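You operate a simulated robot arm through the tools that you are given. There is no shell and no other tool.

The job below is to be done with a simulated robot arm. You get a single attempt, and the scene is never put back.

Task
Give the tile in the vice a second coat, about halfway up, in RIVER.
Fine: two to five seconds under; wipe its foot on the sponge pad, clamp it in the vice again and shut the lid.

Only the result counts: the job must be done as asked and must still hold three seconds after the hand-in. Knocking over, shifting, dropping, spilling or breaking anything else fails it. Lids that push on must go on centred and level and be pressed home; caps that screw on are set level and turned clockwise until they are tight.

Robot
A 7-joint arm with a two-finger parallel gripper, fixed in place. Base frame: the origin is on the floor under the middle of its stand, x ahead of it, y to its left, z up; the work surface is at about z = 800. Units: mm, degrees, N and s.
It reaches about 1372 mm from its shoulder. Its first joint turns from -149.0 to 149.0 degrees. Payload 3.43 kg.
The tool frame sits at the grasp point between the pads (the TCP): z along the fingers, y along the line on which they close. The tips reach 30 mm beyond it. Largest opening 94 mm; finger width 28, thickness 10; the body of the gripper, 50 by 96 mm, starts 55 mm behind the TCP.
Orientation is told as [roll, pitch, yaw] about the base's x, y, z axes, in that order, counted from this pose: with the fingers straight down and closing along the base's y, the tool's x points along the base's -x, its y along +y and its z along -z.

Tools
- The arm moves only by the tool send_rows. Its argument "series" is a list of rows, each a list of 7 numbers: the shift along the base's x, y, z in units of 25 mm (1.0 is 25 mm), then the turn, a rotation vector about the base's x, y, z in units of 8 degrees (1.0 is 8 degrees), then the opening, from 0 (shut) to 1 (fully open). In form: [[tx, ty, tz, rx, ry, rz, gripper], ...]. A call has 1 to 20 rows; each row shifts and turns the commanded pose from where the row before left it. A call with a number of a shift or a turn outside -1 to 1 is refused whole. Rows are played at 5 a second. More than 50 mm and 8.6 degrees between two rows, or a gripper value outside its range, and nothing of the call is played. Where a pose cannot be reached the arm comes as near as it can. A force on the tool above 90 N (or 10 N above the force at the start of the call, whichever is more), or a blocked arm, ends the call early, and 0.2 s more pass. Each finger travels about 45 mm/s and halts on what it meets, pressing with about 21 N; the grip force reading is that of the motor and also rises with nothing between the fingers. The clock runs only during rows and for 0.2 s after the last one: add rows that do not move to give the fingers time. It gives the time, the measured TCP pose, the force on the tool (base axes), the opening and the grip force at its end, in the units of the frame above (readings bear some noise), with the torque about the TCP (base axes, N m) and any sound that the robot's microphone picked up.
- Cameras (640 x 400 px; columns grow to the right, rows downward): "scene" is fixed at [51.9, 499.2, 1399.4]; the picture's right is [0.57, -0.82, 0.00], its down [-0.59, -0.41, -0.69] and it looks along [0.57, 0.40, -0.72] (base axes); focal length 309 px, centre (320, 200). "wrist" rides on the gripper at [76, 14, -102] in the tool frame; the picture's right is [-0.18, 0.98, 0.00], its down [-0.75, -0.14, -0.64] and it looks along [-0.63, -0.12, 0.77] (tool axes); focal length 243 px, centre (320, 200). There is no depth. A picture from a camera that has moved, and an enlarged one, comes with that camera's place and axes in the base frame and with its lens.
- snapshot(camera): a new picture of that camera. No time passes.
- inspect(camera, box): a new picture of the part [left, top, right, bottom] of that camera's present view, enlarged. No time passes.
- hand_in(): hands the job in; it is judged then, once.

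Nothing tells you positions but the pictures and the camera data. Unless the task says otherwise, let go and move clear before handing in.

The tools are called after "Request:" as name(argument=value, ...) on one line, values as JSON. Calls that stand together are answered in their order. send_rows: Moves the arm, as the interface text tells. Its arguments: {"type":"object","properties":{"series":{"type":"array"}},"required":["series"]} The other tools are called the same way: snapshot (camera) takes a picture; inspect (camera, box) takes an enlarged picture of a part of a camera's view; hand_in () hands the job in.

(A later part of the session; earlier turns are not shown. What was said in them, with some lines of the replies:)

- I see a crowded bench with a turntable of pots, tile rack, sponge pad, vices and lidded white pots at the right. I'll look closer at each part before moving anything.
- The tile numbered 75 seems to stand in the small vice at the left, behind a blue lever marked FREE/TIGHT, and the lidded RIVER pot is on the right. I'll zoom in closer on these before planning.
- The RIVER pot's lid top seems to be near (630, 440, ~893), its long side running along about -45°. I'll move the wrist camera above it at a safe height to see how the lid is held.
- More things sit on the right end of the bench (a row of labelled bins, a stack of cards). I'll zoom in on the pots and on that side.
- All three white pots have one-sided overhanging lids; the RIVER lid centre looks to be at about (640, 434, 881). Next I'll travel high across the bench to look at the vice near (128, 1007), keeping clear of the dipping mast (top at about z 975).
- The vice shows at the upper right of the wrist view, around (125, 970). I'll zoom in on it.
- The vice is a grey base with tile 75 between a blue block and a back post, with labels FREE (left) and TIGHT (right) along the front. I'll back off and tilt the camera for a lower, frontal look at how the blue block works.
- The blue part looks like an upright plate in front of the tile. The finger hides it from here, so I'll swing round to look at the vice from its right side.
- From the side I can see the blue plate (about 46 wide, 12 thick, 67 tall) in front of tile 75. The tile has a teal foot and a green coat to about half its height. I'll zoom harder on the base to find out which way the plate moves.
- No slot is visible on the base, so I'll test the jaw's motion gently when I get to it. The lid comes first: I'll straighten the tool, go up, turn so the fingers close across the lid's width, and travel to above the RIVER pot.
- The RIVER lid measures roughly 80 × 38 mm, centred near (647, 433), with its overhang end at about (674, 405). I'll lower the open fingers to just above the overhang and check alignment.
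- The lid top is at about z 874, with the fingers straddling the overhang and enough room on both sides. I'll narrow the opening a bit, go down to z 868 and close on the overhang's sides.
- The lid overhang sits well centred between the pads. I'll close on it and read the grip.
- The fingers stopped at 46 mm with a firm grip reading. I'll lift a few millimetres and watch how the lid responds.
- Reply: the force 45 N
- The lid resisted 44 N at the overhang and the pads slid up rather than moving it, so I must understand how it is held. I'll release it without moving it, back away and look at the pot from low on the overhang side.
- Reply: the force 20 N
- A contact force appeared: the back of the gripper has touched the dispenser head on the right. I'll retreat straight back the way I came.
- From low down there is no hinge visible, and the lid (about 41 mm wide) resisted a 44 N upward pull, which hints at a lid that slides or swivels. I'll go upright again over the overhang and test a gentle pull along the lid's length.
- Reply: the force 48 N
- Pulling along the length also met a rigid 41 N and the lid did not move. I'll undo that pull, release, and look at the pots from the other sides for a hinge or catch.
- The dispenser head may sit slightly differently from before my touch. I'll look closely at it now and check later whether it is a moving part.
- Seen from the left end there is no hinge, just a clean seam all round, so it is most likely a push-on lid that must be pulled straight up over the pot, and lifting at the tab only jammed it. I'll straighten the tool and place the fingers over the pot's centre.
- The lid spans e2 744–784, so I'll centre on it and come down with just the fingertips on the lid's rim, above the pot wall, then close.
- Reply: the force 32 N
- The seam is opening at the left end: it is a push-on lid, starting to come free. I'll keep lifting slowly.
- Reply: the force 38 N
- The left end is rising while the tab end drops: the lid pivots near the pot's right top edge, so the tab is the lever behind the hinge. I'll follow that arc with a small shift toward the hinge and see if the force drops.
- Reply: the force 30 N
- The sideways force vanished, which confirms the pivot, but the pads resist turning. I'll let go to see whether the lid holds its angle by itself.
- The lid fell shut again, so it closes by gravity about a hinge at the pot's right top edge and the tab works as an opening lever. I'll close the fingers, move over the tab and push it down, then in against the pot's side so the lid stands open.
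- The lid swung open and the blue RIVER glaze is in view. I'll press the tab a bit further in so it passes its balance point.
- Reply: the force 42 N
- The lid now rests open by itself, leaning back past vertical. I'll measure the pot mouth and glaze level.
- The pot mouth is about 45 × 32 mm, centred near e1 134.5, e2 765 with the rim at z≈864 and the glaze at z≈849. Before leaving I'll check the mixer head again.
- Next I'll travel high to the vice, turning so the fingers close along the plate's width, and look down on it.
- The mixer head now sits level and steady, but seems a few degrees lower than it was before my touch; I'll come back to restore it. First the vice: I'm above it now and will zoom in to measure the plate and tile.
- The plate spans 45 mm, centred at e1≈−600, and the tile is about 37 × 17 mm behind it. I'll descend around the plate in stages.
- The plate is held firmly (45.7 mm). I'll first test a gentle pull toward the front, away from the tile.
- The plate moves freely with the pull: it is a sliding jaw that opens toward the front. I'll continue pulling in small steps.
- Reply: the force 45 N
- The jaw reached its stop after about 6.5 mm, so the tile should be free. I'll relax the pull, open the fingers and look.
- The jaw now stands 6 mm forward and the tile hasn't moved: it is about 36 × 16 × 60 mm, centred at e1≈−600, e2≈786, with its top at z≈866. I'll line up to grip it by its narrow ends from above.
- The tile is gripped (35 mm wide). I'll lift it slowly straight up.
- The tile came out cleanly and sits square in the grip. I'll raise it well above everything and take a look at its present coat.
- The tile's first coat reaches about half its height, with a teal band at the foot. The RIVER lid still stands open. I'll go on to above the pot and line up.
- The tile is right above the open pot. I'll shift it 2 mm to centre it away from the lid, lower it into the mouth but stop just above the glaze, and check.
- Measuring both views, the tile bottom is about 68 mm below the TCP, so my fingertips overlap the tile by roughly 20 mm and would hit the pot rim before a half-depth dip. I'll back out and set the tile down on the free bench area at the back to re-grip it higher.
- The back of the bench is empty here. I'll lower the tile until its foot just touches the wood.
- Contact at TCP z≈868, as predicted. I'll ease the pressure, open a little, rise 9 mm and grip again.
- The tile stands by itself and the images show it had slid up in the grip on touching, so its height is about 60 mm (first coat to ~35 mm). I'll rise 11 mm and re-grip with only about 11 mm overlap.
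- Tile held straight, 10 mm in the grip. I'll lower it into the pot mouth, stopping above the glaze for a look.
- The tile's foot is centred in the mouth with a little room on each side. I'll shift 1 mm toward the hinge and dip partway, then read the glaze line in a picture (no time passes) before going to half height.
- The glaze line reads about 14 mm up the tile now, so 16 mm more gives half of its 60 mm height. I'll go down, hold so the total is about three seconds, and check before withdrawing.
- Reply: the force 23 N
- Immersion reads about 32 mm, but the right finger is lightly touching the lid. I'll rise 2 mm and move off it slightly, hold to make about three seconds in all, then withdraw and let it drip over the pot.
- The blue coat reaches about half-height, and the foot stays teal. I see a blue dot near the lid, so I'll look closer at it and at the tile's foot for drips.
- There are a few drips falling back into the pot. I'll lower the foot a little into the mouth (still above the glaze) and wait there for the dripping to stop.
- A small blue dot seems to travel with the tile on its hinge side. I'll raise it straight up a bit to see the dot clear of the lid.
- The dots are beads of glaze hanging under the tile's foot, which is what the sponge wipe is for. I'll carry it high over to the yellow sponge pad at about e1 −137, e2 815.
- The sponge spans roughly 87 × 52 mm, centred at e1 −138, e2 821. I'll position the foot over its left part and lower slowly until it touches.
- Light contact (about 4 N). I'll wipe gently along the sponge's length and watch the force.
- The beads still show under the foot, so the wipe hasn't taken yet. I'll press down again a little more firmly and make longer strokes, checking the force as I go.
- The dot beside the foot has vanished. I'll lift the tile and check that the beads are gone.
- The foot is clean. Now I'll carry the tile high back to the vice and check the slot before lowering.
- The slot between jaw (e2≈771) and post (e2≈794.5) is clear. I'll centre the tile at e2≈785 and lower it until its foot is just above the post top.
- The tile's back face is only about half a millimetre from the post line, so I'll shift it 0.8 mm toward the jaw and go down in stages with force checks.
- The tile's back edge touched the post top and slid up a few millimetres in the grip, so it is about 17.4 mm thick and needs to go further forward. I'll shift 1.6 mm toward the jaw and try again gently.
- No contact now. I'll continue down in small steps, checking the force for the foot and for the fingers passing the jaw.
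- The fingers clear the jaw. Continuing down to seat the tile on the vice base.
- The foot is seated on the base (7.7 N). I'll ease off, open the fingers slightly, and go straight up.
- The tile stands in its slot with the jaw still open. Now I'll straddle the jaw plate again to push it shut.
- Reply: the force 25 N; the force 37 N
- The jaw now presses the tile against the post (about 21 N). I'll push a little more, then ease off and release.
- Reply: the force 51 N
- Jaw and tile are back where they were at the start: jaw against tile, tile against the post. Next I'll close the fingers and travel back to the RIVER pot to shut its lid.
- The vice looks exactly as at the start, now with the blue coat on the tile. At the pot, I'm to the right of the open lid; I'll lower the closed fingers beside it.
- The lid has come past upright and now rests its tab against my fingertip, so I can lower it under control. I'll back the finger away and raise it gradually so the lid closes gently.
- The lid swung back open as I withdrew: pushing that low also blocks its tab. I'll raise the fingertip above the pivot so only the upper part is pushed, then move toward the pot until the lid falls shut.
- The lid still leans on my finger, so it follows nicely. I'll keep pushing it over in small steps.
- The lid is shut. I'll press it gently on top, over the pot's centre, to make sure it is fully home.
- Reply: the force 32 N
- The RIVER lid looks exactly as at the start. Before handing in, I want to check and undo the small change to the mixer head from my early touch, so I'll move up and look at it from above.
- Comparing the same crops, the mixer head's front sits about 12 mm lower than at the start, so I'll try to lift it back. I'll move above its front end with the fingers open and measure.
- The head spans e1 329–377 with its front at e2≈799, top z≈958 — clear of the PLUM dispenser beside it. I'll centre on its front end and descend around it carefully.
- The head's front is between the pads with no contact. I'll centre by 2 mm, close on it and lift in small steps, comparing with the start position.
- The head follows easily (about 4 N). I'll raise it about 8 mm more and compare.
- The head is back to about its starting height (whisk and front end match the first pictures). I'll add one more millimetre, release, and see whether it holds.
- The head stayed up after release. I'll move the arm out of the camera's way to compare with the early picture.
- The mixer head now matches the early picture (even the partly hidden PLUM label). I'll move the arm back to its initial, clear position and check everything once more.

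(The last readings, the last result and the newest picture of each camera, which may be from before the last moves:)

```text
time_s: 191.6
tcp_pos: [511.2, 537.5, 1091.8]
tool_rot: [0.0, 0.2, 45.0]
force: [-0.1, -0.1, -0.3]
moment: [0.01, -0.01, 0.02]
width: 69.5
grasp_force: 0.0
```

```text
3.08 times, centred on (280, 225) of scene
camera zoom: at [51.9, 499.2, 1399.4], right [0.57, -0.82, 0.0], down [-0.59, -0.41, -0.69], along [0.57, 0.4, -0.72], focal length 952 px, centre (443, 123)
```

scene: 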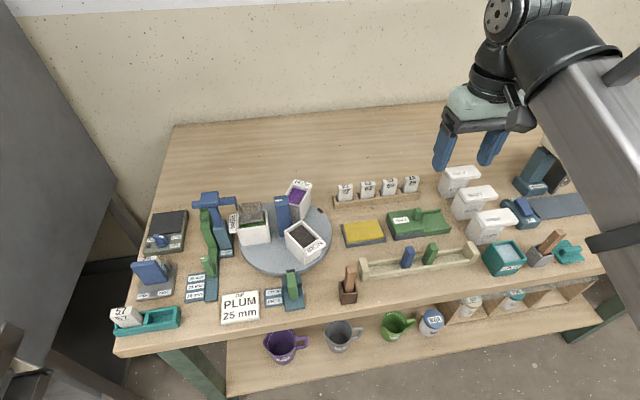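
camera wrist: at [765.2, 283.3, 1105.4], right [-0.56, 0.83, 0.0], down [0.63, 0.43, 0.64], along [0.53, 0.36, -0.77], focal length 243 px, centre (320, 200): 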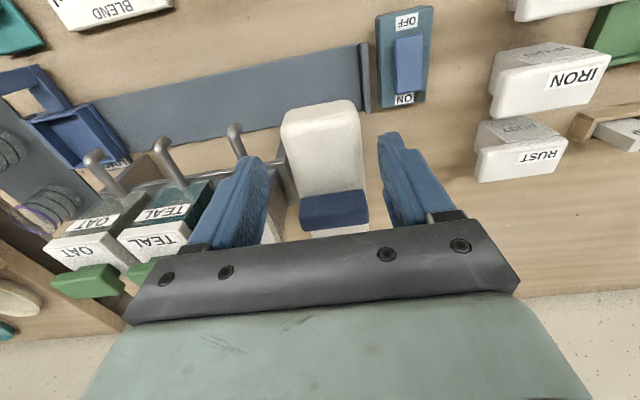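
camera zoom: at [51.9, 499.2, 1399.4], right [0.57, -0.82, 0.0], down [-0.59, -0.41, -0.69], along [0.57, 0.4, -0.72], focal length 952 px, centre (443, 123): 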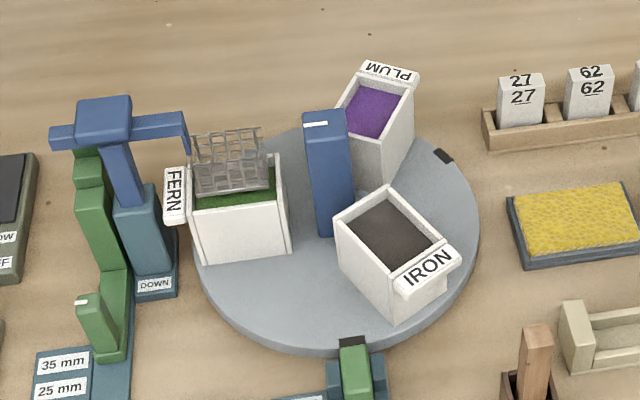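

All matches the starting layout: the sponge, turntable, pots and mixer are in place and the RIVER lid is shut. Tile 75, with its new blue coat to about half-height, is clamped in the vice. The gripper is empty and clear, so I'm handing in.

Request:
hand_in()

```text
The job is handed in.
```

I gave tile 75 its second coat in RIVER, to about halfway up, and handed the job in. No verdict came back with the hand-in, so I don't know yet whether it passed.

- **Dip:** the tile was under for roughly three seconds. I read the glaze line at about 30–32 mm on a tile of roughly 60 mm.
- **Foot:** the first light wipe left beads of glaze hanging under it. A firmer stroke along the sponge removed them.
- **Vice:** the tile is back in its slot with the jaw pushed home against it. The close-up matches the picture from the start.
- **Lid:** the RIVER lid is shut and pressed down.

Four things along the way could count against it:

- **Mixer:** early on the back of the gripper touched the mixer head and lowered it about 12 mm. I lifted it back, it held, and it now matches the early pictures.
- **RIVER lid:** before I found that it tips open from its tab, I pulled on it with up to 44 N. It did not move and looks unchanged.
- **Bench:** I stood the tile on the bare bench at the back for a moment, before the dip, to re-grip it higher.
- **Post:** when I put the tile back, its foot first touched the top of the vice post and slid a few millimetres in the grip, so I moved it forward and seated it.
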